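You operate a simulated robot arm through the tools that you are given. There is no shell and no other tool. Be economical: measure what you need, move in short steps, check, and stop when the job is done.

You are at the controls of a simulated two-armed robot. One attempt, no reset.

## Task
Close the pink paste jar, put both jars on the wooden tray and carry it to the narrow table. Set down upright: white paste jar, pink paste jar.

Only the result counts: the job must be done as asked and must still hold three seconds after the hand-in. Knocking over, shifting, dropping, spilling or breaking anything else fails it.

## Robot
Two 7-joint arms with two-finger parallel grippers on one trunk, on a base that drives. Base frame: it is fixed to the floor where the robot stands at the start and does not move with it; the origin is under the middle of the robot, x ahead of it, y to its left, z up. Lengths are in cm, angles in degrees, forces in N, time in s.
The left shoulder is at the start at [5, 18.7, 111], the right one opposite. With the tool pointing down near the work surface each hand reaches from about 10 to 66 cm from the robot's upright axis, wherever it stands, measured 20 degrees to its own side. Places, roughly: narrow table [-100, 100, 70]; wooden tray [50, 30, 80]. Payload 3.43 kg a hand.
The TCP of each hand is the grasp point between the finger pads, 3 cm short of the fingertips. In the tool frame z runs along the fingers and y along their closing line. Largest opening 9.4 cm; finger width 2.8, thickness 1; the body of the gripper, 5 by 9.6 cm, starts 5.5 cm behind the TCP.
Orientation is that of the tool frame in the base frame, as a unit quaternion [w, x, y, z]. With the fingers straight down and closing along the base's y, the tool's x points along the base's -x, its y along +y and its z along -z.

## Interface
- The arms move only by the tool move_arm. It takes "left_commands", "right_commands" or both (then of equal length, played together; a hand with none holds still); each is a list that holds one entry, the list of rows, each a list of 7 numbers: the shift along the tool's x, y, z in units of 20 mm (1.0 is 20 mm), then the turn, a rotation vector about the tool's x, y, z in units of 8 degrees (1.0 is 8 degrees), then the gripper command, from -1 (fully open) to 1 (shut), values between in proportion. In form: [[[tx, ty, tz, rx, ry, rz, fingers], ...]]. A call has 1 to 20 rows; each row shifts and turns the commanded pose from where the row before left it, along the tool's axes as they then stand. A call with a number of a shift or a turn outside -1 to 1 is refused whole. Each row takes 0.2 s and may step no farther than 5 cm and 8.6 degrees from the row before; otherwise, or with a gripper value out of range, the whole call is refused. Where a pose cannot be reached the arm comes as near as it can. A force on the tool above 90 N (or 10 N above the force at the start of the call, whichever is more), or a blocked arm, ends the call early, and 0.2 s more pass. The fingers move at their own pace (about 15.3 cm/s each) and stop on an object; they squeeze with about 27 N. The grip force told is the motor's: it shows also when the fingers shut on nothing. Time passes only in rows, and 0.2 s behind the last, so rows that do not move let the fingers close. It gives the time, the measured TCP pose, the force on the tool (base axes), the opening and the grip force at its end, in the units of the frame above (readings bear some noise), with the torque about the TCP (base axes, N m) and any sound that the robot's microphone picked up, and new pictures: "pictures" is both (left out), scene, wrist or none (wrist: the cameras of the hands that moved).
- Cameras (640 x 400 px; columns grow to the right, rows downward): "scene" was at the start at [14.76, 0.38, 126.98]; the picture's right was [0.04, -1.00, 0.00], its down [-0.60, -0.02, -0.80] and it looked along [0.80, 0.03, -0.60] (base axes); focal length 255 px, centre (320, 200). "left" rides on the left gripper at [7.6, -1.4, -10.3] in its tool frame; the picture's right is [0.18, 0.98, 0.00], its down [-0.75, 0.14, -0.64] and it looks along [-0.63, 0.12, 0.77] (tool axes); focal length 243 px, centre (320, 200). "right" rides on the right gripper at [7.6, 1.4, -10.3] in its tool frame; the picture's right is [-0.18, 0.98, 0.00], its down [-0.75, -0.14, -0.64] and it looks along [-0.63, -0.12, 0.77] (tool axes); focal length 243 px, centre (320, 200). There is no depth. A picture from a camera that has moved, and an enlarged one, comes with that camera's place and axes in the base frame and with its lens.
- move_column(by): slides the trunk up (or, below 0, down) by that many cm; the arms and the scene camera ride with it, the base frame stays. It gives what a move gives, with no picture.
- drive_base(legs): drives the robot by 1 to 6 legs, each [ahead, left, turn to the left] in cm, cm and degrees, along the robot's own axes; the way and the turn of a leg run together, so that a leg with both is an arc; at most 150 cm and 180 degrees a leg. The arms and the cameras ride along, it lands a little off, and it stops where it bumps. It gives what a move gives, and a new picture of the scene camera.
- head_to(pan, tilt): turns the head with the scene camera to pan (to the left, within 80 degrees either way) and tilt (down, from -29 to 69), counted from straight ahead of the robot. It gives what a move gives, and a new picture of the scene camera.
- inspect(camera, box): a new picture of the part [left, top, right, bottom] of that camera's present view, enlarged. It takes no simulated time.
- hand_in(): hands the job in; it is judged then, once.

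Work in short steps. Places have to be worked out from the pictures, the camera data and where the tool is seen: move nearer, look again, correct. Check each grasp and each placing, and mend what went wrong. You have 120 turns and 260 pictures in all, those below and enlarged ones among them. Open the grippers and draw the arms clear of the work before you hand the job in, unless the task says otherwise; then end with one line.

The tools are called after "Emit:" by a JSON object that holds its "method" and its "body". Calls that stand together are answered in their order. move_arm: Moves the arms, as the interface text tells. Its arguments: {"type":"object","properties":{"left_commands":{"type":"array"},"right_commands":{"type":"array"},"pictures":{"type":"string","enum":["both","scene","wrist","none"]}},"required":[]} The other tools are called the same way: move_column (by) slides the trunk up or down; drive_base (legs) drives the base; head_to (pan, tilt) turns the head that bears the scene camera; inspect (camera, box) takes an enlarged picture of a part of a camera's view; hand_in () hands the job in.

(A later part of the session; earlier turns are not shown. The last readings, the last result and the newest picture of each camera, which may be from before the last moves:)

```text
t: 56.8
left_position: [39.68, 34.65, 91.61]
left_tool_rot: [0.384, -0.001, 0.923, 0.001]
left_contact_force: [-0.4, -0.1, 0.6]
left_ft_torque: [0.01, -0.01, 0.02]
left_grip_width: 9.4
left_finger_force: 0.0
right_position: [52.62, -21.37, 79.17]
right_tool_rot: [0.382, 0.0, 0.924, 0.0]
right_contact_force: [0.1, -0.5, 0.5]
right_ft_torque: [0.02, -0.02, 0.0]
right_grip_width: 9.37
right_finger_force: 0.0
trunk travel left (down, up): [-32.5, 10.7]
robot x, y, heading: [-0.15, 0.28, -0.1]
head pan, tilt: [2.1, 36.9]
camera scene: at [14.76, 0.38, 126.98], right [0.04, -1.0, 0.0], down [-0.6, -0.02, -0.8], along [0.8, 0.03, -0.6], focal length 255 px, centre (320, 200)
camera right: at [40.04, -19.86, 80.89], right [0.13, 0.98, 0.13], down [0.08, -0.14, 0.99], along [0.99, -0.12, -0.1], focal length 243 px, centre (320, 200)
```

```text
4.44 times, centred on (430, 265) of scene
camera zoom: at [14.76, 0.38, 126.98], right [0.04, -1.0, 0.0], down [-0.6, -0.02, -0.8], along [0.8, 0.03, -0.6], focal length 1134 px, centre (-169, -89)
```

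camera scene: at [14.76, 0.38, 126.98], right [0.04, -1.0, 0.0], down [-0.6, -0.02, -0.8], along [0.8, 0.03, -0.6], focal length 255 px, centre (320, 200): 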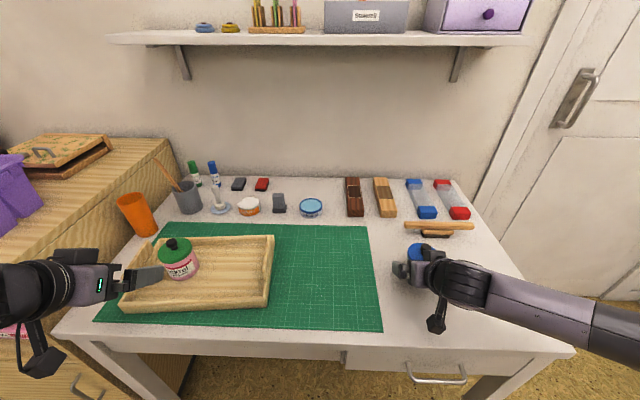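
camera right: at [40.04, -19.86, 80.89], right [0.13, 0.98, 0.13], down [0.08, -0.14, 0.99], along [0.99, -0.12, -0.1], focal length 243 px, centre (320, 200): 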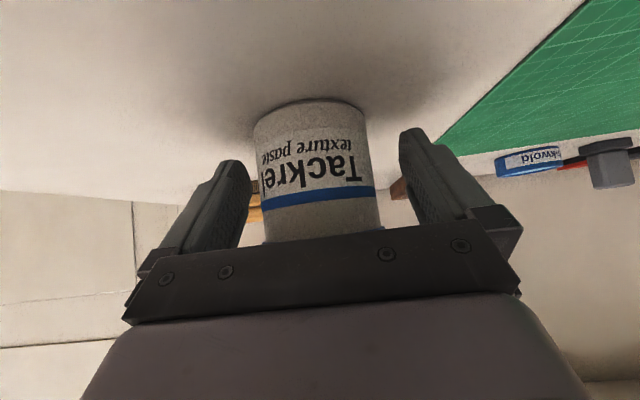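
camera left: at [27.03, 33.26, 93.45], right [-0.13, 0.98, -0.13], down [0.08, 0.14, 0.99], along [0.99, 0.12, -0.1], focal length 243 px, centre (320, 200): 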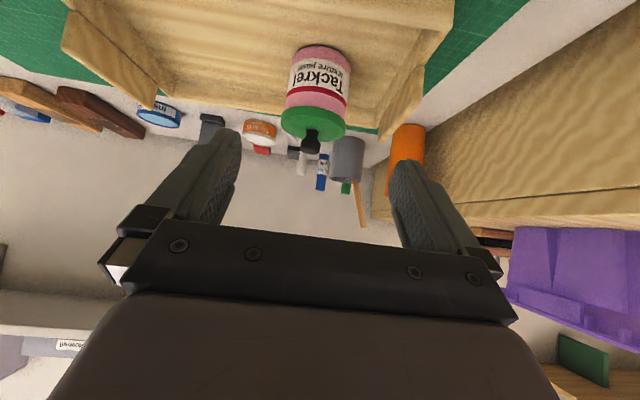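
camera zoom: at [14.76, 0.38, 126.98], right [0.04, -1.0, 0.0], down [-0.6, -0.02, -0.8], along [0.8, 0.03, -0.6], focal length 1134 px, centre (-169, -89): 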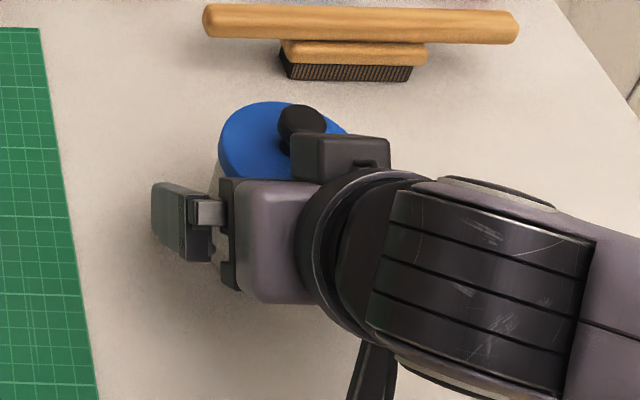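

Looks as before with the pink jar. Close, then lift 3 cm.

Emit:
{"method": "move_arm", "body": {"right_commands": [[[0, 0, 0, 0, 0, 0, 0], [0, 0, 0, 0, 0, 0, 0.6], [0, 0, 0, 0, 0, 0, 1], [0, 0, 0, 0, 0, 0, 1], [0, 0, 0, 0, 0, 0, 1], [-0.2, 0, -0.2, 0, 0, 0, 1], [-0.35, 0, -0.35, 0, 0, 0, 1], [-0.5, 0, -0.5, 0, 0, 0, 1], [0, 0, 0, 0, 0, 0, 1]]]}}

```text
t: 58.8
left_position: [39.69, 34.68, 91.59]
left_tool_rot: [0.383, -0.001, 0.924, 0.0]
left_contact_force: [-0.1, 0.3, 0.1]
left_ft_torque: [-0.04, 0.02, -0.02]
left_grip_width: 9.4
left_finger_force: 0.0
right_position: [52.64, -21.26, 82.13]
right_tool_rot: [0.383, 0.0, 0.924, -0.001]
right_contact_force: [-0.1, 0.3, -2.8]
right_ft_torque: [0.01, 0.05, 0.0]
right_grip_width: 6.63
right_finger_force: 27.2
trunk travel left (down, up): [-32.5, 10.7]
robot x, y, heading: [-0.02, -0.12, 0.2]
head pan, tilt: [2.1, 36.9]
camera scene: at [14.78, 0.38, 126.98], right [0.04, -1.0, 0.0], down [-0.6, -0.02, -0.8], along [0.8, 0.03, -0.6], focal length 255 px, centre (320, 200)
camera right: at [40.0, -19.81, 83.84], right [0.13, 0.98, 0.13], down [0.08, -0.14, 0.99], along [0.99, -0.12, -0.1], focal length 243 px, centre (320, 200)
```

scene: 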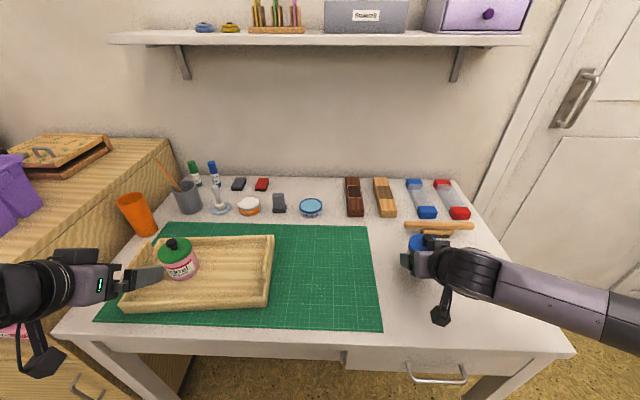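
right: 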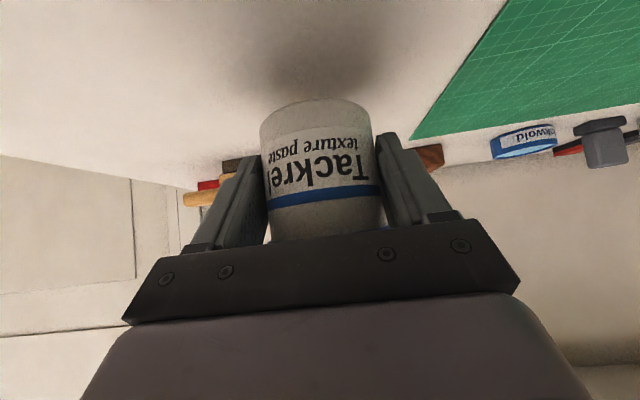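

White jar held (6.63 cm, 2.8 N). I raise it and carry it left.

Emit:
{"method": "move_arm", "body": {"right_commands": [[[-0.5, 0, -0.5, 0, 0, 0, 1], [-0.9, 0, -0.9, 0, 0, 0, 1], [-0.5, 0, -0.5, 0, 0, 0, 1], [0, 0.5, 0, 0, 0, 0, 1], [0, 0.9, 0, 0, 0, 0, 1], [0, 0.9, 0, 0, 0, 0, 1], [0, 0.9, 0, 0, 0, 0, 1], [0, 0.9, 0, 0, 0, 0, 1], [0, 0.9, 0, 0, 0, 0, 1], [0, 0.9, 0, 0, 0, 0, 1], [0, 0.9, 0, 0, 0, 0, 1], [0, 0.9, 0, 0, 0, 0, 1], [0, 0.9, 0, 0, 0, 0, 1], [0, 0.9, 0, 0, 0, 0, 1], [0, 0.9, 0, 0, 0, 0, 1], [0, 0.9, 0, 0, 0, 0, 1], [0, 0.9, 0, 0, 0, 0, 1], [0, 0.9, 0, 0, 0, 0, 1], [0, 0.5, 0, 0, 0, 0, 1], [0, 0, 0, 0, 0, 0, 1]]]}}

```text
t: 63.0
left_position: [39.73, 34.64, 91.54]
left_tool_rot: [0.383, -0.001, 0.924, 0.0]
left_contact_force: [-0.4, 0.2, 0.5]
left_ft_torque: [0.01, -0.01, 0.02]
left_grip_width: 9.43
left_finger_force: 0.2
right_position: [52.57, 5.89, 87.49]
right_tool_rot: [0.382, 0.0, 0.924, 0.001]
right_contact_force: [-0.2, 0.0, -2.4]
right_ft_torque: [0.0, 0.02, -0.01]
right_grip_width: 6.65
right_finger_force: 27.0
trunk travel left (down, up): [-32.5, 10.7]
robot x, y, heading: [-0.04, 0.28, 0.0]
head pan, tilt: [2.1, 36.9]
camera scene: at [14.78, 0.38, 126.98], right [0.04, -1.0, 0.0], down [-0.6, -0.02, -0.8], along [0.8, 0.03, -0.6], focal length 255 px, centre (320, 200)
camera right: at [40.02, 7.42, 89.29], right [0.13, 0.98, 0.13], down [0.08, -0.14, 0.99], along [0.99, -0.12, -0.1], focal length 243 px, centre (320, 200)
```

scene: 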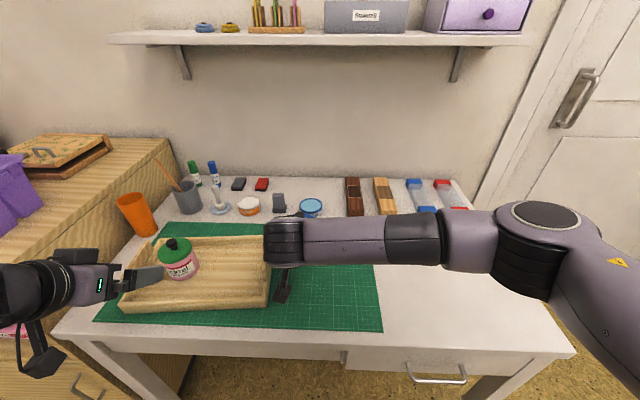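
right: 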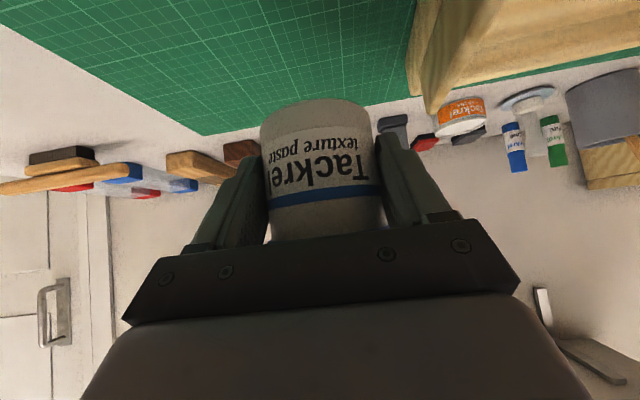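

Continue to y ≈ 22 with the left hand moved farther away.

Emit:
{"method": "move_arm", "body": {"right_commands": [[[0, 0.5, 0, 0, 0, 0, 1], [0, 0.9, 0, 0, 0, 0, 1], [0, 0.9, 0, 0, 0, 0, 1], [0, 0.9, 0, 0, 0, 0, 1], [0, 0.9, 0, 0, 0, 0, 1], [0, 0.9, 0, 0, 0, 0, 1], [0, 0.9, 0, 0, 0, 0, 1], [0, 0.9, 0, 0, 0, 0, 1], [0, 0.9, 0, 0, 0, 0, 1], [0, 0.35, 0, 0, 0, 0, 1], [0, 0, 0, 0, 0, 0, 1]]], "left_commands": [[[0, 0.8, -0.8, 0, 0, 0, -1], [0, 0.8, -0.8, 0, 0, 0, -1], [0, 0.8, -0.8, 0, 0, 0, -1], [0, 0.6, 0, 0, 0, 0, -1], [0, 0, 0, 0, 0, 0, -1], [0, 0, 0, 0, 0, 0, -1], [0, 0, 0, 0, 0, 0, -1], [0, 0, 0, 0, 0, 0, -1], [0, 0, 0, 0, 0, 0, -1], [0, 0, 0, 0, 0, 0, -1], [0, 0, 0, 0, 0, 0, -1]]]}}

Emit:
{"method": "inspect", "body": {"camera": "scene", "box": [80, 180, 320, 330]}}

```text
t: 65.6
left_position: [36.41, 40.59, 95.06]
left_tool_rot: [0.382, -0.001, 0.924, 0.0]
left_contact_force: [0.7, 0.4, 0.3]
left_ft_torque: [-0.02, -0.02, 0.03]
left_grip_width: 9.4
left_finger_force: 0.0
right_position: [54.81, 12.8, 87.4]
right_tool_rot: [0.386, 0.025, 0.922, -0.015]
right_contact_force: [-0.3, -0.3, -2.7]
right_ft_torque: [0.01, 0.03, 0.03]
right_grip_width: 6.63
right_finger_force: 27.1
right hand out of reach, approached as far as the arm can: row 7, 8, 9, 10
trunk travel left (down, up): [-32.5, 10.7]
robot x, y, heading: [0.09, 0.28, 0.0]
head pan, tilt: [2.1, 36.9]
stopped in row 11 (right hand): the arm was blocked; the commanded pose is now the measured one
camera scene: at [14.8, 0.37, 126.98], right [0.04, -1.0, 0.0], down [-0.6, -0.02, -0.8], along [0.8, 0.03, -0.6], focal length 255 px, centre (320, 200)
camera right: at [42.43, 15.15, 89.14], right [0.19, 0.97, 0.12], down [0.07, -0.14, 0.99], along [0.98, -0.18, -0.09], focal length 243 px, centre (320, 200)
camera left: at [23.59, 39.19, 96.88], right [-0.13, 0.98, -0.13], down [0.08, 0.14, 0.99], along [0.99, 0.12, -0.1], focal length 243 px, centre (320, 200)
```

scene: 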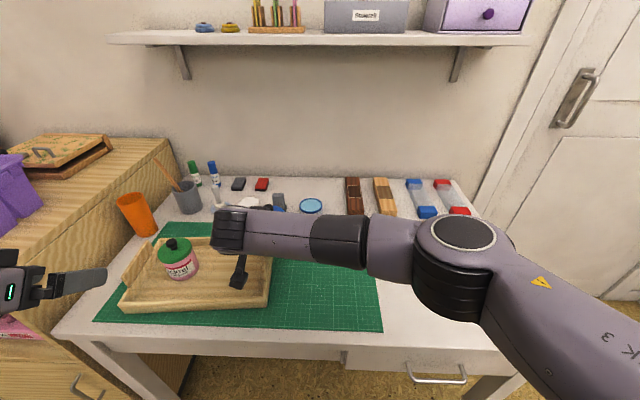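
right: 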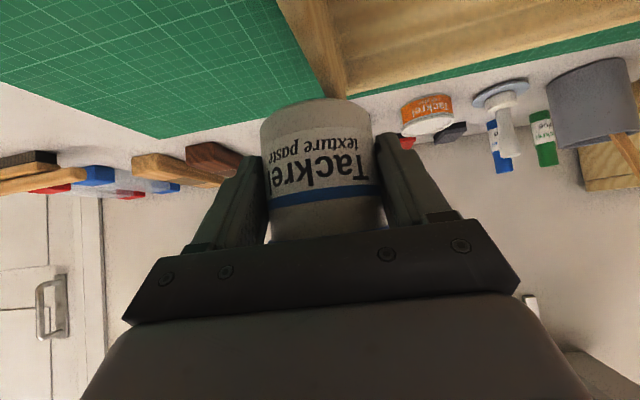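
left: 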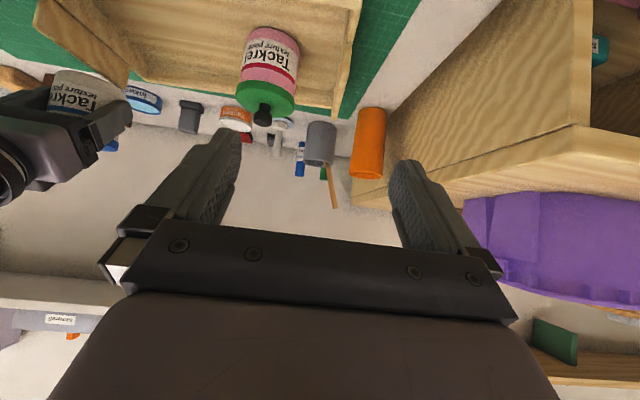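

```text
2.67 times, centred on (200, 255) of scene
camera zoom: at [14.8, 0.37, 126.98], right [0.04, -1.0, 0.0], down [-0.6, -0.02, -0.8], along [0.8, 0.03, -0.6], focal length 680 px, centre (640, 53)
```

zoom: 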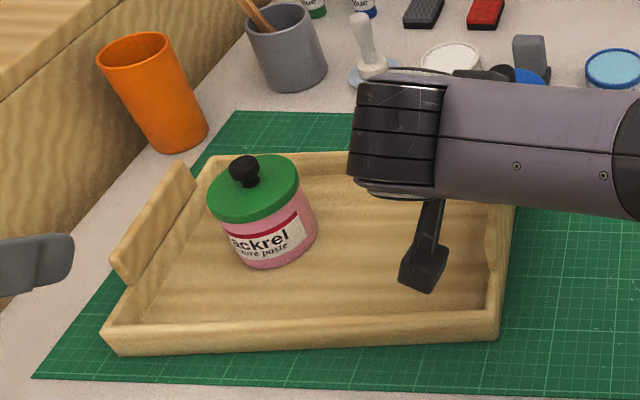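

The right arm is out of reach at y≈13, so I'll need to shift the base left. I check the left side for free space first.

Emit:
{"method": "head_to", "body": {"pan": 60, "tilt": 35}}

```text
t: 66.9
left_position: [36.3, 40.53, 94.96]
left_tool_rot: [0.383, -0.001, 0.924, 0.0]
left_contact_force: [-1.1, -0.2, 0.8]
left_ft_torque: [0.0, -0.07, -0.03]
left_grip_width: 9.36
left_finger_force: 0.1
right_position: [54.75, 13.03, 87.44]
right_tool_rot: [0.385, 0.025, 0.922, -0.015]
right_contact_force: [0.0, -0.5, -2.8]
right_ft_torque: [-0.01, 0.01, 0.0]
right_grip_width: 6.62
right_finger_force: 27.1
trunk travel left (down, up): [-32.5, 10.7]
robot x, y, heading: [-0.19, 0.01, 0.2]
head pan, tilt: [60.0, 35.0]
camera scene: at [10.5, 7.7, 127.28], right [0.87, -0.5, 0.0], down [-0.29, -0.5, -0.82], along [0.41, 0.71, -0.57], focal length 255 px, centre (320, 200)
```

scene: 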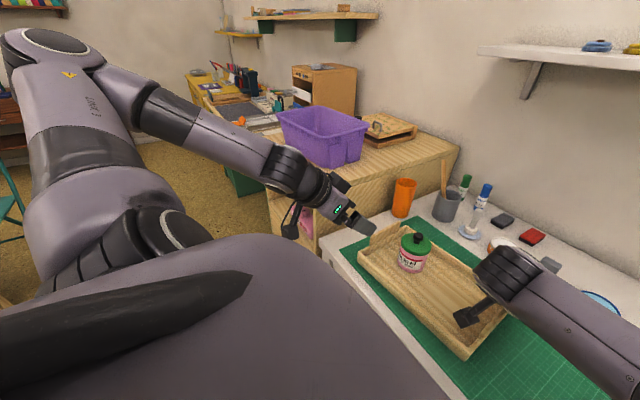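

Space to the left is free. First I bring the right hand back into reach, restore its orientation and raise it 3 cm.

Emit:
{"method": "move_arm", "body": {"right_commands": [[[-0.26, -0.5, -0.26, -0.085, 0.012, -0.062, 1], [-0.26, -0.5, -0.26, -0.085, 0.012, -0.062, 1], [-0.26, -0.5, -0.26, -0.085, 0.012, -0.062, 1], [-0.26, -0.5, -0.26, -0.085, 0.012, -0.062, 1], [0, 0, 0, 0, 0, 0, 1]]], "pictures": "none"}}

```text
t: 68.1
left_position: [36.23, 40.62, 95.08]
left_tool_rot: [0.384, -0.001, 0.923, 0.0]
left_contact_force: [-0.6, -0.2, -0.5]
left_ft_torque: [0.01, 0.01, -0.01]
left_grip_width: 9.42
left_finger_force: 0.1
right_position: [54.54, 9.23, 90.6]
right_tool_rot: [0.383, -0.003, 0.924, 0.003]
right_contact_force: [0.5, 0.2, -3.8]
right_ft_torque: [0.0, 0.02, 0.03]
right_grip_width: 6.6
right_finger_force: 26.4
trunk travel left (down, up): [-32.5, 10.7]
robot x, y, heading: [0.26, 0.15, -0.2]
head pan, tilt: [60.0, 35.0]
```

Orientation restored. I drive the base 13 cm left and 2 cm back.

Emit:
{"method": "drive_base", "body": {"legs": [[-2, 13, 0]]}}

Emit:
{"method": "head_to", "body": {"pan": 20, "tilt": 45}}

```text
t: 69.9
left_position: [34.26, 53.48, 95.11]
left_tool_rot: [0.382, 0.0, 0.924, 0.0]
left_contact_force: [-0.4, 0.1, 0.6]
left_ft_torque: [0.03, 0.01, -0.04]
left_grip_width: 9.4
left_finger_force: 0.0
right_position: [52.57, 22.19, 90.62]
right_tool_rot: [0.383, -0.002, 0.924, 0.003]
right_contact_force: [0.2, 0.6, -1.9]
right_ft_torque: [0.0, 0.06, 0.04]
right_grip_width: 6.62
right_finger_force: 27.4
trunk travel left (down, up): [-32.5, 10.7]
robot x, y, heading: [-2.01, 13.01, -0.1]
head pan, tilt: [60.0, 35.0]
camera scene: at [8.5, 20.69, 127.28], right [0.87, -0.5, 0.0], down [-0.29, -0.5, -0.82], along [0.41, 0.71, -0.57], focal length 255 px, centre (320, 200)
```

scene: 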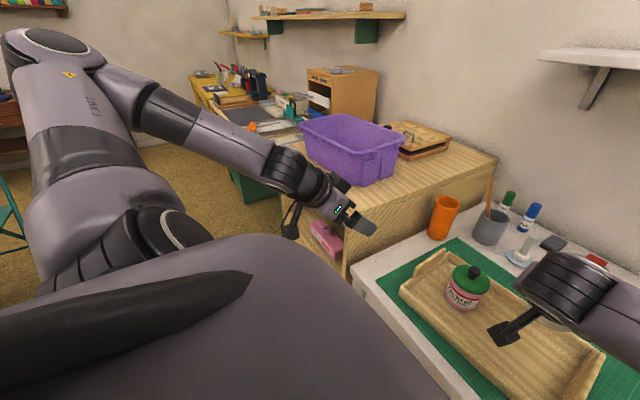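

```text
t: 70.9
left_position: [34.26, 53.55, 94.94]
left_tool_rot: [0.382, 0.0, 0.924, 0.001]
left_contact_force: [0.1, 0.1, 0.2]
left_ft_torque: [0.0, 0.0, 0.01]
left_grip_width: 9.43
left_finger_force: 0.0
right_position: [52.47, 22.15, 90.63]
right_tool_rot: [0.383, -0.003, 0.924, 0.003]
right_contact_force: [-0.3, -0.6, -2.5]
right_ft_torque: [0.03, -0.01, -0.06]
right_grip_width: 6.61
right_finger_force: 27.7
trunk travel left (down, up): [-32.5, 10.7]
robot x, y, heading: [-2.06, 12.96, 0.1]
head pan, tilt: [20.0, 45.0]
camera scene: at [11.73, 15.83, 125.8], right [0.34, -0.94, 0.0], down [-0.66, -0.24, -0.71], along [0.66, 0.24, -0.71], focal length 255 px, centre (320, 200)
```

scene: 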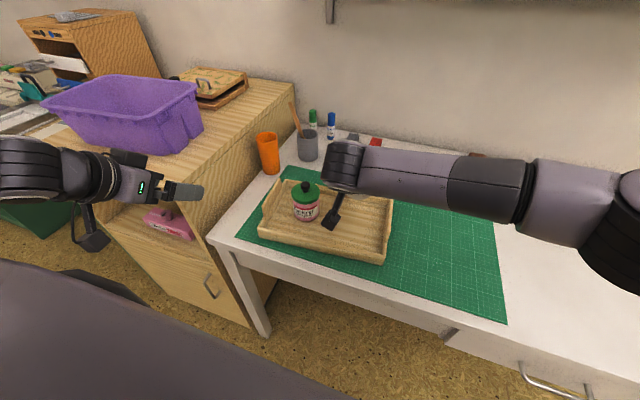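

Right hand is at [52.5, 22.2]. I lower 9.4 cm toward the tray floor.

Emit:
{"method": "move_arm", "body": {"right_commands": [[[0.48, 0, 0.48, 0, 0, 0, 1], [0.48, 0, 0.48, 0, 0, 0, 1], [0.48, 0, 0.48, 0, 0, 0, 1], [0.48, 0, 0.48, 0, 0, 0, 1], [0.48, 0, 0.48, 0, 0, 0, 1], [0.48, 0, 0.48, 0, 0, 0, 1], [0.44, 0, 0.44, 0, 0, 0, 1], [0, 0, 0, 0, 0, 0, 1]]]}}

Emit:
{"method": "inspect", "body": {"camera": "scene", "box": [230, 140, 430, 280]}}

```text
t: 72.7
left_position: [34.4, 53.45, 94.93]
left_tool_rot: [0.383, 0.0, 0.924, 0.0]
left_contact_force: [0.0, -0.3, -0.5]
left_ft_torque: [0.0, 0.02, -0.02]
left_grip_width: 9.41
left_finger_force: 0.0
right_position: [52.64, 22.2, 81.26]
right_tool_rot: [0.382, -0.003, 0.924, 0.002]
right_contact_force: [-0.5, -0.2, -2.9]
right_ft_torque: [0.02, 0.08, -0.02]
right_grip_width: 6.61
right_finger_force: 26.9
trunk travel left (down, up): [-32.5, 10.7]
robot x, y, heading: [-2.02, 12.91, -0.0]
head pan, tilt: [20.0, 45.0]
camera scene: at [11.74, 15.82, 125.8], right [0.34, -0.94, 0.0], down [-0.66, -0.24, -0.71], along [0.66, 0.24, -0.71], focal length 255 px, centre (320, 200)
camera right: at [40.09, 23.58, 83.06], right [0.12, 0.98, 0.13], down [0.08, -0.14, 0.99], along [0.99, -0.11, -0.1], focal length 243 px, centre (320, 200)
```

scene: 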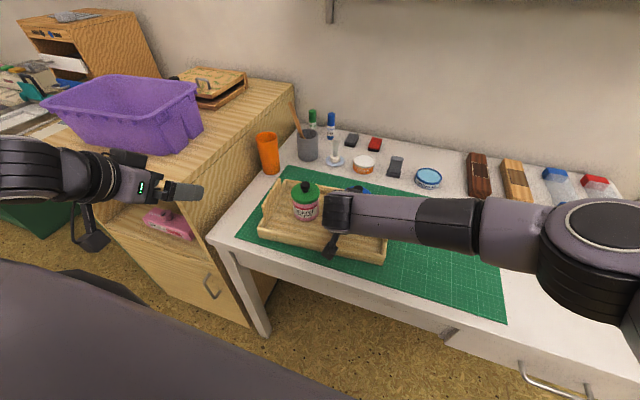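
right: 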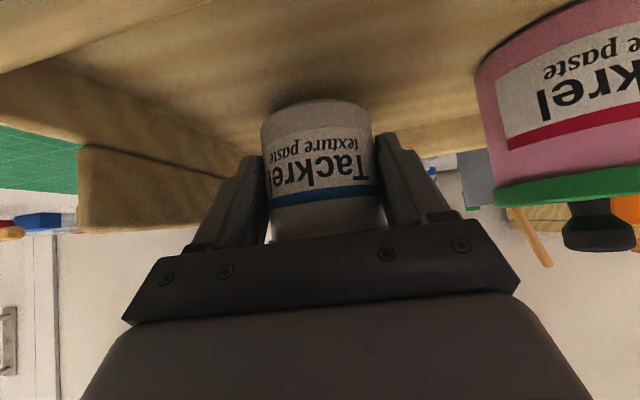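

```text
2.86 times, centred on (330, 210) of scene
camera zoom: at [11.74, 15.82, 125.8], right [0.34, -0.94, 0.0], down [-0.66, -0.24, -0.71], along [0.66, 0.24, -0.71], focal length 729 px, centre (291, 171)
```

zoom: 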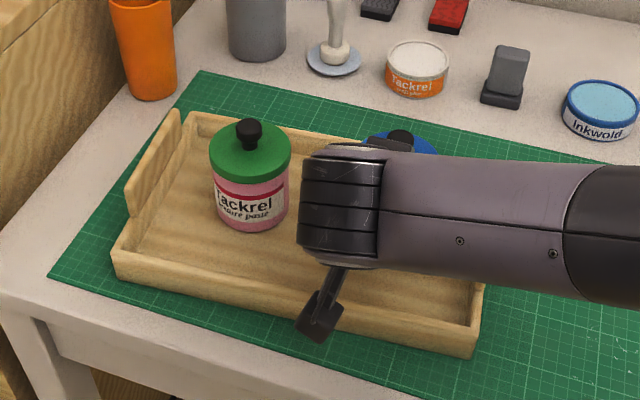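

Clear on all sides. I lower the last centimetre in small steps.

Emit:
{"method": "move_arm", "body": {"right_commands": [[[0.1, 0, 0.1, 0, 0, 0, 1], [0.1, 0, 0.1, 0, 0, 0, 1], [0.1, 0, 0.1, 0, 0, 0, 1], [0.06, 0, 0.06, 0, 0, 0, 1], [0, 0, 0, 0, 0, 0, 1]]], "pictures": "none"}}

```text
t: 73.9
left_position: [34.33, 53.59, 95.05]
left_tool_rot: [0.383, 0.001, 0.924, -0.001]
left_contact_force: [-0.8, -0.4, 0.3]
left_ft_torque: [-0.01, 0.0, -0.03]
left_grip_width: 9.4
left_finger_force: 0.0
right_position: [52.62, 22.13, 80.2]
right_tool_rot: [0.381, -0.003, 0.924, 0.003]
right_contact_force: [-0.3, -0.1, -0.8]
right_ft_torque: [-0.04, 0.0, -0.02]
right_grip_width: 6.57
right_finger_force: 27.1
trunk travel left (down, up): [-32.5, 10.7]
robot x, y, heading: [-1.83, 12.53, 0.1]
head pan, tilt: [20.0, 45.0]
```

Force is dropping, nearly touching. One more small step.

Emit:
{"method": "move_arm", "body": {"right_commands": [[[0.03, 0, 0.03, 0, 0, 0, 1], [0.03, 0, 0.03, 0, 0, 0, 1], [0, 0, 0, 0, 0, 0, 1]]], "pictures": "none"}}

```text
t: 74.7
left_position: [34.12, 53.47, 95.05]
left_tool_rot: [0.383, 0.001, 0.924, -0.001]
left_contact_force: [-0.6, 0.0, -0.6]
left_ft_torque: [0.01, 0.02, -0.01]
left_grip_width: 9.42
left_finger_force: 0.0
right_position: [52.55, 22.3, 80.08]
right_tool_rot: [0.384, -0.004, 0.923, 0.003]
right_contact_force: [-1.4, -2.6, 7.9]
right_ft_torque: [-0.38, -0.13, -0.1]
right_grip_width: 6.59
right_finger_force: 26.9
trunk travel left (down, up): [-32.5, 10.7]
robot x, y, heading: [-1.74, 12.84, -0.0]
head pan, tilt: [20.0, 45.0]
```

The jar touches down. I release and back out along the fingers.

Emit:
{"method": "move_arm", "body": {"right_commands": [[[0, 0, 0, 0, 0, 0, 0.2], [0, 0, 0, 0, 0, 0, -0.5], [0, 0, 0, 0, 0, 0, -0.8], [0, 0, 0, 0, 0, 0, -0.9], [0, 0, -0.5, 0, 0, 0, -0.9], [0, 0, -0.9, 0, 0, 0, -1], [0, 0, -0.9, 0, 0, 0, -1], [0, 0, -0.9, 0, 0, 0, -1], [0, 0, -0.9, 0, 0, 0, -1], [0, 0, -0.9, 0, 0, 0, -1], [0, 0, -0.9, 0, 0, 0, -1], [0, 0, -0.9, 0, 0, 0, -1], [0, 0, 0, 0, 0, 0, -1]]]}}

Emit:
{"method": "inspect", "body": {"camera": "scene", "box": [230, 140, 430, 280]}}

```text
t: 77.5
left_position: [34.27, 53.63, 95.1]
left_tool_rot: [0.383, 0.0, 0.924, 0.0]
left_contact_force: [-0.3, 0.7, -0.8]
left_ft_torque: [0.0, -0.02, 0.02]
left_grip_width: 9.4
left_finger_force: 0.0
right_position: [42.97, 22.27, 89.75]
right_tool_rot: [0.383, -0.002, 0.924, 0.002]
right_contact_force: [-0.8, 0.5, 0.0]
right_ft_torque: [0.01, 0.04, 0.0]
right_grip_width: 9.41
right_finger_force: 0.0
trunk travel left (down, up): [-32.5, 10.7]
robot x, y, heading: [-1.74, 12.88, 0.2]
head pan, tilt: [20.0, 45.0]
camera scene: at [11.72, 15.82, 125.8], right [0.34, -0.94, 0.0], down [-0.66, -0.24, -0.71], along [0.66, 0.24, -0.71], focal length 255 px, centre (320, 200)
camera right: at [30.5, 23.61, 91.52], right [0.12, 0.98, 0.13], down [0.08, -0.14, 0.99], along [0.99, -0.11, -0.1], focal length 243 px, centre (320, 200)
```

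scene: 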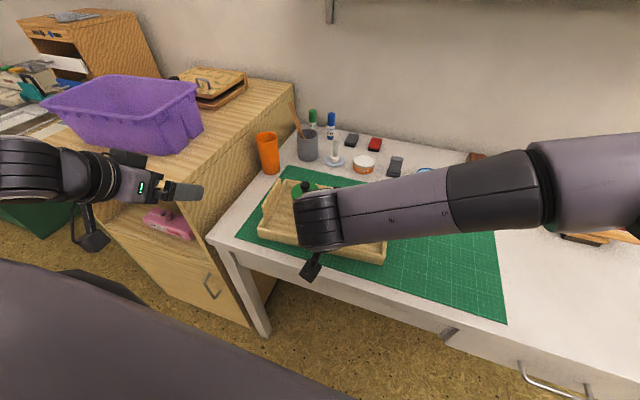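
right: 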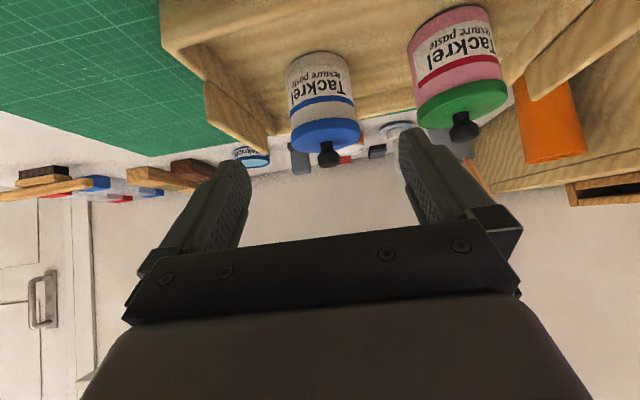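

```text
2.86 times, centred on (330, 210) of scene
camera zoom: at [11.72, 15.82, 125.8], right [0.34, -0.94, 0.0], down [-0.66, -0.24, -0.71], along [0.66, 0.24, -0.71], focal length 729 px, centre (291, 171)
```

zoom: 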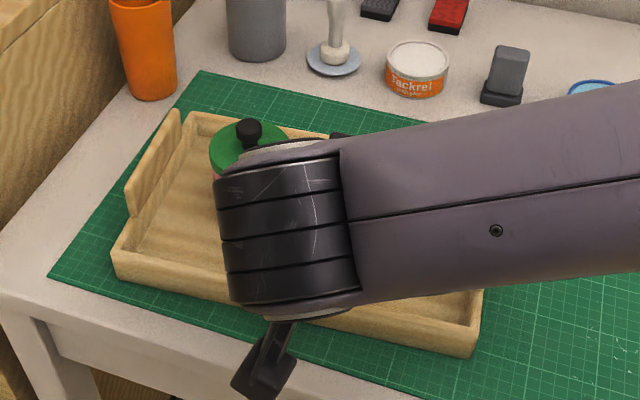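

Both jars stand in the tray. Next I turn both hands back to vertical (staying clear) before centring the base on the tray.

Emit:
{"method": "move_arm", "body": {"right_commands": [[[-0.5, 0, -0.7, 0, 0, 0, -0.1], [-0.5, -0.7, -0.5, 0, 0, 0, -0.1], [0, -0.9, 0, 0, 1, 0, -0.1], [0, -0.9, 0, 0, 1, 0, -0.1], [0, -0.9, 0, 0, 1, 0, -0.1], [0, -0.9, 0, 0, 1, 0, -0.1], [0, -0.9, 0, 0, 1, 0, -0.1], [0, -0.9, 0, 0, 0.625, 0, -0.1], [0, -0.9, 0, 0, 0, 0, -0.1], [0, 0, 0, 0, 0, 0, -0.1]]], "left_commands": [[[0, -0.9, 0, 0, 0, 0, -0.1], [0, -0.9, 0, 0, 0, 0, -0.1], [0, -0.9, 0, 0, 1, 0, -0.1], [0, -0.9, 0, 0, 1, 0, -0.1], [0, -0.9, 0, 0, 1, 0, -0.1], [0, -0.9, 0, 0, 1, 0, -0.1], [0, -0.9, 0, 0, 1, 0, -0.1], [0, -0.9, 0, 0, 0.625, 0, -0.1], [0, 0, 0, 0, 0, 0, -0.1], [0, 0, 0, 0, 0, 0, -0.1]]], "pictures": "scene"}}

```text
t: 79.7
left_position: [34.69, 39.43, 94.93]
left_tool_rot: [0.0, 0.0, 1.0, 0.0]
left_contact_force: [0.8, 0.3, -0.3]
left_ft_torque: [0.01, 0.04, 0.02]
left_grip_width: 5.16
left_finger_force: 0.1
left hand out of reach, approached as far as the arm can: row 2
right_position: [42.76, 8.22, 92.78]
right_tool_rot: [0.0, -0.004, 1.0, 0.0]
right_contact_force: [0.6, 0.6, 0.5]
right_ft_torque: [0.01, 0.0, -0.03]
right_grip_width: 5.17
right_finger_force: 0.1
trunk travel left (down, up): [-32.5, 10.7]
robot x, y, heading: [-1.98, 13.2, -0.1]
head pan, tilt: [20.0, 45.0]
camera scene: at [11.71, 15.82, 125.8], right [0.34, -0.94, 0.0], down [-0.66, -0.24, -0.71], along [0.66, 0.24, -0.71], focal length 255 px, centre (320, 200)
```

scene: 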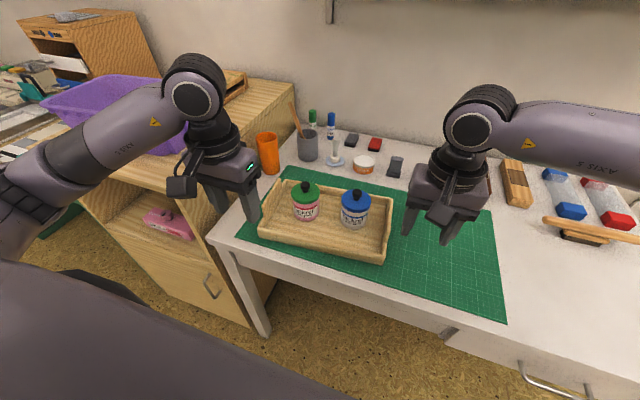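

Good. Now drive 14 cm left to centre on the tray, and aim the head at it.

Emit:
{"method": "drive_base", "body": {"legs": [[0, 14, 0]]}}

Emit:
{"method": "head_to", "body": {"pan": 0, "tilt": 48}}

Emit:
{"method": "inspect", "body": {"camera": "scene", "box": [180, 120, 460, 300]}}

Emit:
{"method": "inspect", "body": {"camera": "right", "box": [0, 0, 640, 400]}}

Emit:
{"method": "inspect", "body": {"camera": "left", "box": [0, 0, 640, 400]}}

```text
t: 81.6
left_position: [34.77, 53.57, 94.91]
left_tool_rot: [0.0, 0.0, 1.0, 0.0]
left_contact_force: [0.7, 0.9, 0.7]
left_ft_torque: [0.05, -0.01, -0.02]
left_grip_width: 5.16
left_finger_force: 0.1
right_position: [42.83, 22.4, 92.67]
right_tool_rot: [0.001, -0.004, 1.0, 0.001]
right_contact_force: [0.5, 0.6, -0.3]
right_ft_torque: [0.01, 0.04, 0.0]
right_grip_width: 5.17
right_finger_force: 0.1
trunk travel left (down, up): [-32.5, 10.7]
robot x, y, heading: [-1.93, 27.23, -0.5]
head pan, tilt: [20.0, 45.0]
camera scene: at [11.72, 30.09, 125.8], right [0.34, -0.94, 0.0], down [-0.66, -0.24, -0.71], along [0.66, 0.24, -0.71], focal length 255 px, centre (320, 200)
```

scene: 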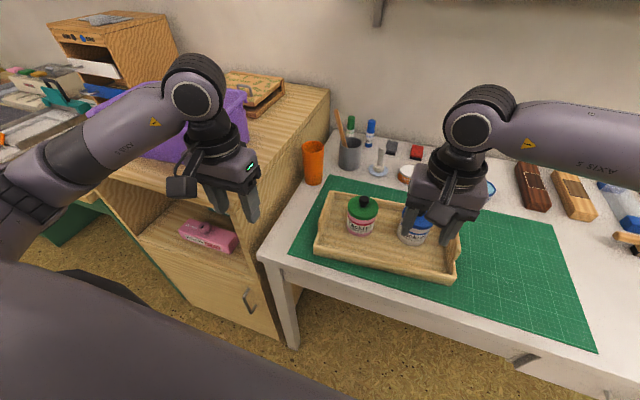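

```text
t: 82.5
left_position: [34.78, 53.62, 94.99]
left_tool_rot: [0.0, 0.0, 1.0, 0.0]
left_contact_force: [-0.5, 0.3, -0.8]
left_ft_torque: [0.01, -0.04, 0.06]
left_grip_width: 5.15
left_finger_force: 0.0
right_position: [42.78, 22.36, 92.65]
right_tool_rot: [0.0, -0.004, 1.0, 0.001]
right_contact_force: [0.7, 0.2, -0.4]
right_ft_torque: [0.03, -0.01, 0.01]
right_grip_width: 5.16
right_finger_force: 0.1
trunk travel left (down, up): [-32.5, 10.7]
robot x, y, heading: [-1.64, 26.99, -0.3]
head pan, tilt: [0.0, 48.0]
camera scene: at [11.96, 27.29, 125.38], right [0.0, -1.0, 0.0], down [-0.74, 0.0, -0.67], along [0.67, 0.0, -0.74], focal length 255 px, centre (320, 200)
```

scene: 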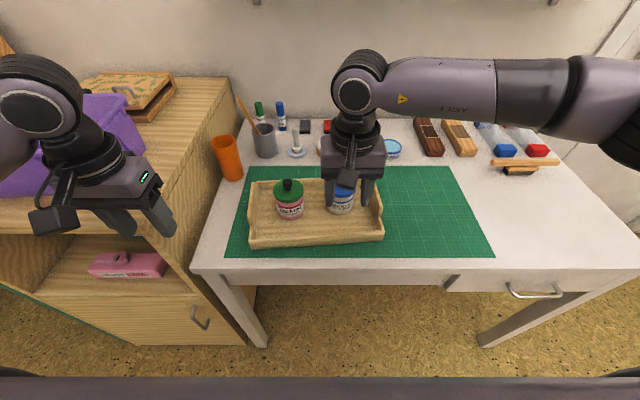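

```text
2.22 times, centred on (320, 210) of scene
camera zoom: at [11.96, 27.29, 125.38], right [0.0, -1.0, 0.0], down [-0.74, 0.0, -0.67], along [0.67, 0.0, -0.74], focal length 567 px, centre (320, 178)
```

zoom: 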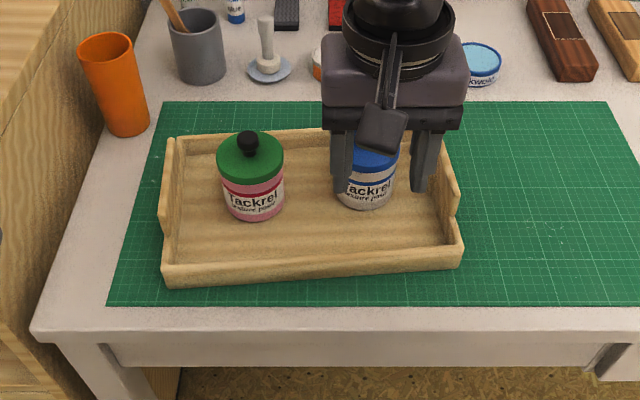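

```text
1.00 times, centred on (320, 200) of right (not enlarged: the box is as wide or as high as the picture)
camera zoom: at [35.31, 23.8, 102.88], right [0.18, 0.98, 0.0], down [0.75, -0.14, 0.64], along [0.63, -0.11, -0.77], focal length 243 px, centre (320, 200)
```

zoom: 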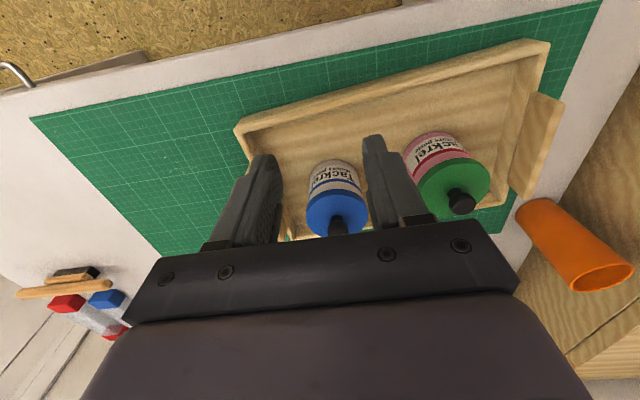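

```text
1.00 times, centred on (320, 200) of left (not enlarged: the box is as wide or as high as the picture)
camera zoom: at [27.09, 52.27, 105.19], right [-0.18, 0.98, 0.0], down [0.75, 0.14, 0.64], along [0.63, 0.12, -0.77], focal length 243 px, centre (320, 200)
```

zoom: 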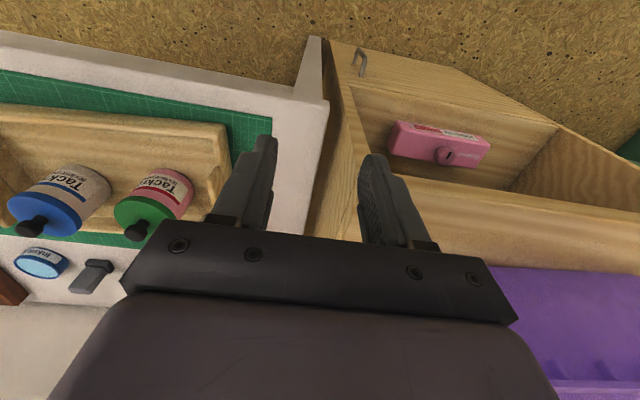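

I measure the handles from this head-on view.

Emit:
{"method": "inspect", "body": {"camera": "scene", "box": [240, 170, 300, 220]}}

Emit:
{"method": "inspect", "body": {"camera": "scene", "box": [350, 180, 400, 230]}}

```text
8.00 times, centred on (270, 195) of scene
camera zoom: at [11.96, 27.29, 125.38], right [0.0, -1.0, 0.0], down [-0.74, 0.0, -0.67], along [0.67, 0.0, -0.74], focal length 2041 px, centre (720, 240)
```

zoom: 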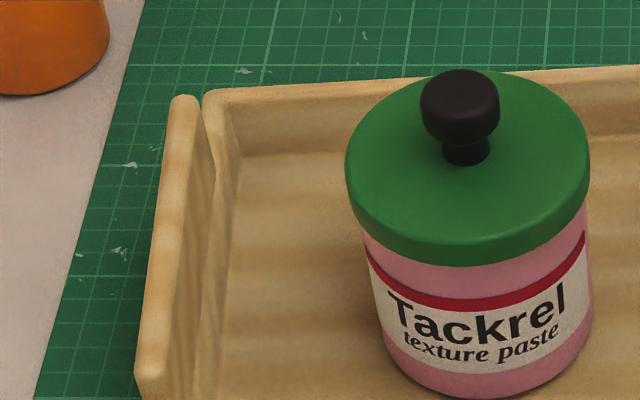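

```text
8.00 times, centred on (375, 205) of scene
camera zoom: at [11.96, 27.29, 125.38], right [0.0, -1.0, 0.0], down [-0.74, 0.0, -0.67], along [0.67, 0.0, -0.74], focal length 2041 px, centre (-120, 160)
```

zoom: 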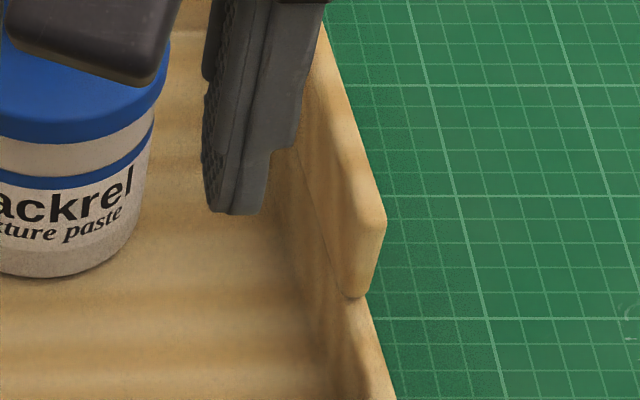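

Handles: left centre ≈ [52.2, 43.4], right ≈ [55.0, 13.6], tops near z 81.3, yawed ~5.3°. I move both hands above them and yaw to match.

Emit:
{"method": "move_arm", "body": {"right_commands": [[[0, -0.88, 0.1, 0, 0, 0, -0.1], [0, -0.88, 0.1, 0, 0, 0, -0.1], [0, -0.88, 0.1, 0, 0, 0, -0.1], [0, -0.88, 0.1, 0, 0, 0, -0.1], [0, -0.88, 0.1, 0, 0, 0, -0.1], [-0.87, 0, 0.26, 0, 0, 0, -0.1], [-0.87, 0, 0.26, 0, 0, 0, -0.1], [-0.87, 0, 0.26, 0, 0, 0, -0.1], [-0.87, 0, 0.26, 0, 0, 0, -0.1], [-0.87, 0, 0.26, 0, 0, 0, -0.1], [-0.87, 0, 0.26, 0, 0, 0, -0.1], [-0.87, 0, 0.26, 0, 0, 0, -0.1], [0, 0, 0, 0, 0, -0.66, -0.1], [0, 0, 0, 0, 0, 0, -0.1]]], "left_commands": [[[-0.725, -0.425, 0.29, 0, 0, 0, -0.1], [-0.725, -0.425, 0.29, 0, 0, 0, -0.1], [-0.725, -0.425, 0.29, 0, 0, 0, -0.1], [-0.725, -0.425, 0.29, 0, 0, 0, -0.1], [-0.725, -0.425, 0.29, 0, 0, 0, -0.1], [-0.725, -0.425, 0.29, 0, 0, 0, -0.1], [-0.725, -0.425, 0.29, 0, 0, 0, -0.1], [-0.725, -0.425, 0.29, 0, 0, 0, -0.1], [-0.725, -0.425, 0.29, 0, 0, 0, -0.1], [-0.725, -0.425, 0.29, 0, 0, 0, -0.1], [-0.725, -0.425, 0.29, 0, 0, 0, -0.1], [-0.725, -0.425, 0.29, 0, 0, 0, -0.1], [0, 0, 0, 0, 0, -0.66, -0.1], [0, 0, 0, 0, 0, 0, -0.1]]]}}

Emit:
{"method": "inspect", "body": {"camera": "scene", "box": [220, 120, 420, 260]}}

```text
t: 85.5
left_position: [52.3, 43.49, 88.03]
left_tool_rot: [-0.001, -0.046, 0.999, -0.001]
left_contact_force: [-0.2, 0.4, 0.1]
left_ft_torque: [0.01, 0.04, 0.03]
left_grip_width: 5.18
left_finger_force: 0.1
right_position: [55.08, 13.62, 88.06]
right_tool_rot: [0.001, -0.05, 0.999, 0.001]
right_contact_force: [-0.5, 0.7, 0.2]
right_ft_torque: [0.01, 0.01, -0.01]
right_grip_width: 5.15
right_finger_force: 0.1
trunk travel left (down, up): [-32.5, 10.7]
robot x, y, heading: [-2.02, 27.24, 0.0]
head pan, tilt: [0.0, 48.0]
camera scene: at [11.96, 27.29, 125.38], right [0.0, -1.0, 0.0], down [-0.74, 0.0, -0.67], along [0.67, 0.0, -0.74], focal length 255 px, centre (320, 200)
camera right: at [47.47, 14.43, 98.23], right [0.09, 1.0, 0.0], down [0.76, -0.07, 0.64], along [0.64, -0.05, -0.77], focal length 243 px, centre (320, 200)
camera left: at [44.68, 41.43, 98.24], right [-0.27, 0.96, 0.0], down [0.74, 0.21, 0.64], along [0.62, 0.18, -0.77], focal length 243 px, centre (320, 200)
```

scene: 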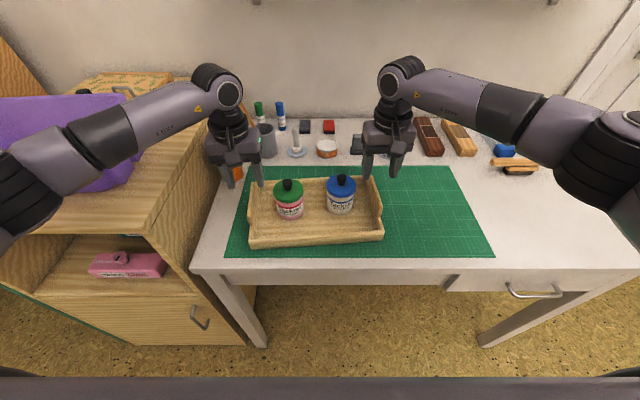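
right: 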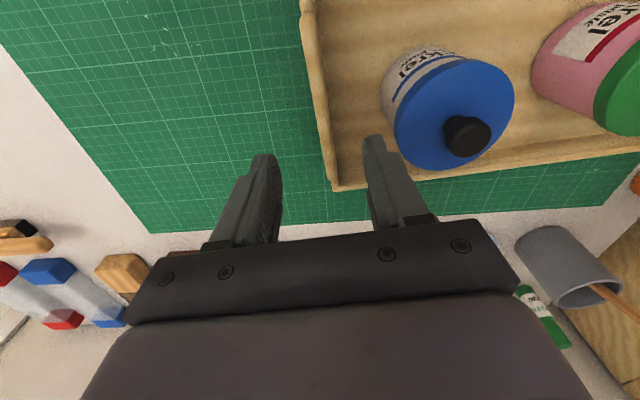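
left: 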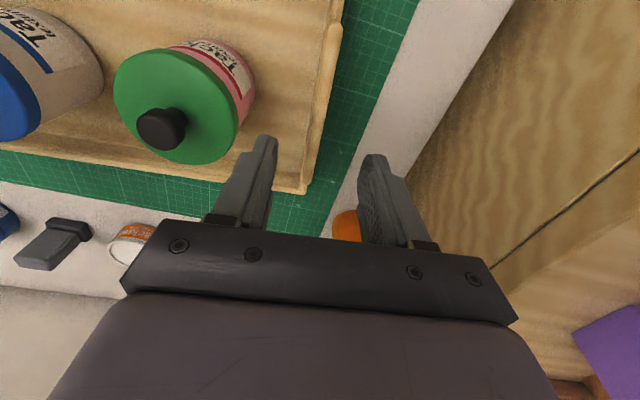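

```text
2.86 times, centred on (320, 190) of scene
camera zoom: at [11.96, 27.29, 125.38], right [0.0, -1.0, 0.0], down [-0.74, 0.0, -0.67], along [0.67, 0.0, -0.74], focal length 729 px, centre (320, 229)
```

zoom: 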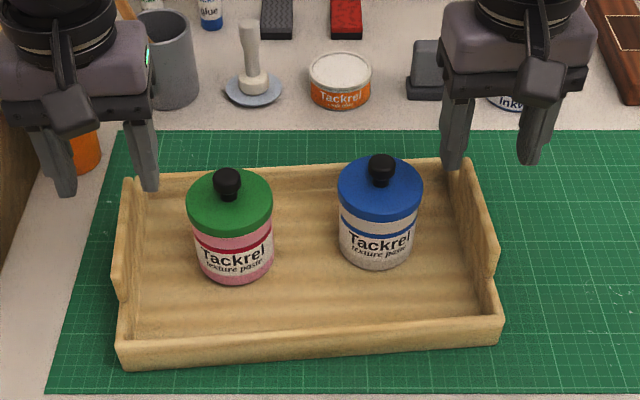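

Let me zoom on both wrist views to check handle centring.

Emit:
{"method": "inspect", "body": {"camera": "right", "box": [240, 0, 400, 200]}}

Emit:
{"method": "inspect", "body": {"camera": "left", "box": [240, 0, 400, 200]}}

```text
2.00 times, centred on (320, 100) of right
camera zoom: at [47.47, 14.43, 98.23], right [0.09, 1.0, 0.0], down [0.76, -0.07, 0.64], along [0.64, -0.05, -0.77], focal length 485 px, centre (320, 400)
```

zoom: 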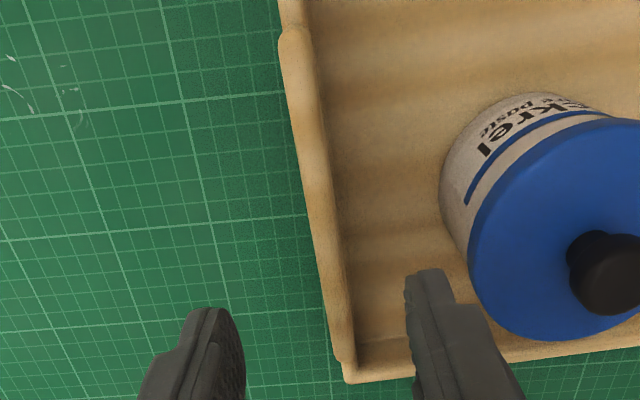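

```text
2.00 times, centred on (320, 100) of left
camera zoom: at [44.68, 41.43, 98.24], right [-0.27, 0.96, 0.0], down [0.74, 0.21, 0.64], along [0.62, 0.18, -0.77], focal length 485 px, centre (320, 400)
```

zoom: 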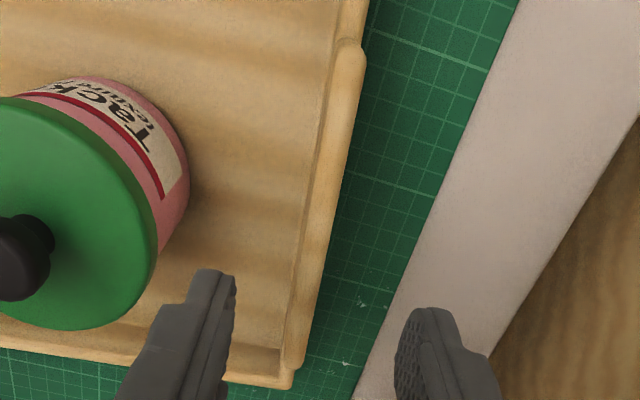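

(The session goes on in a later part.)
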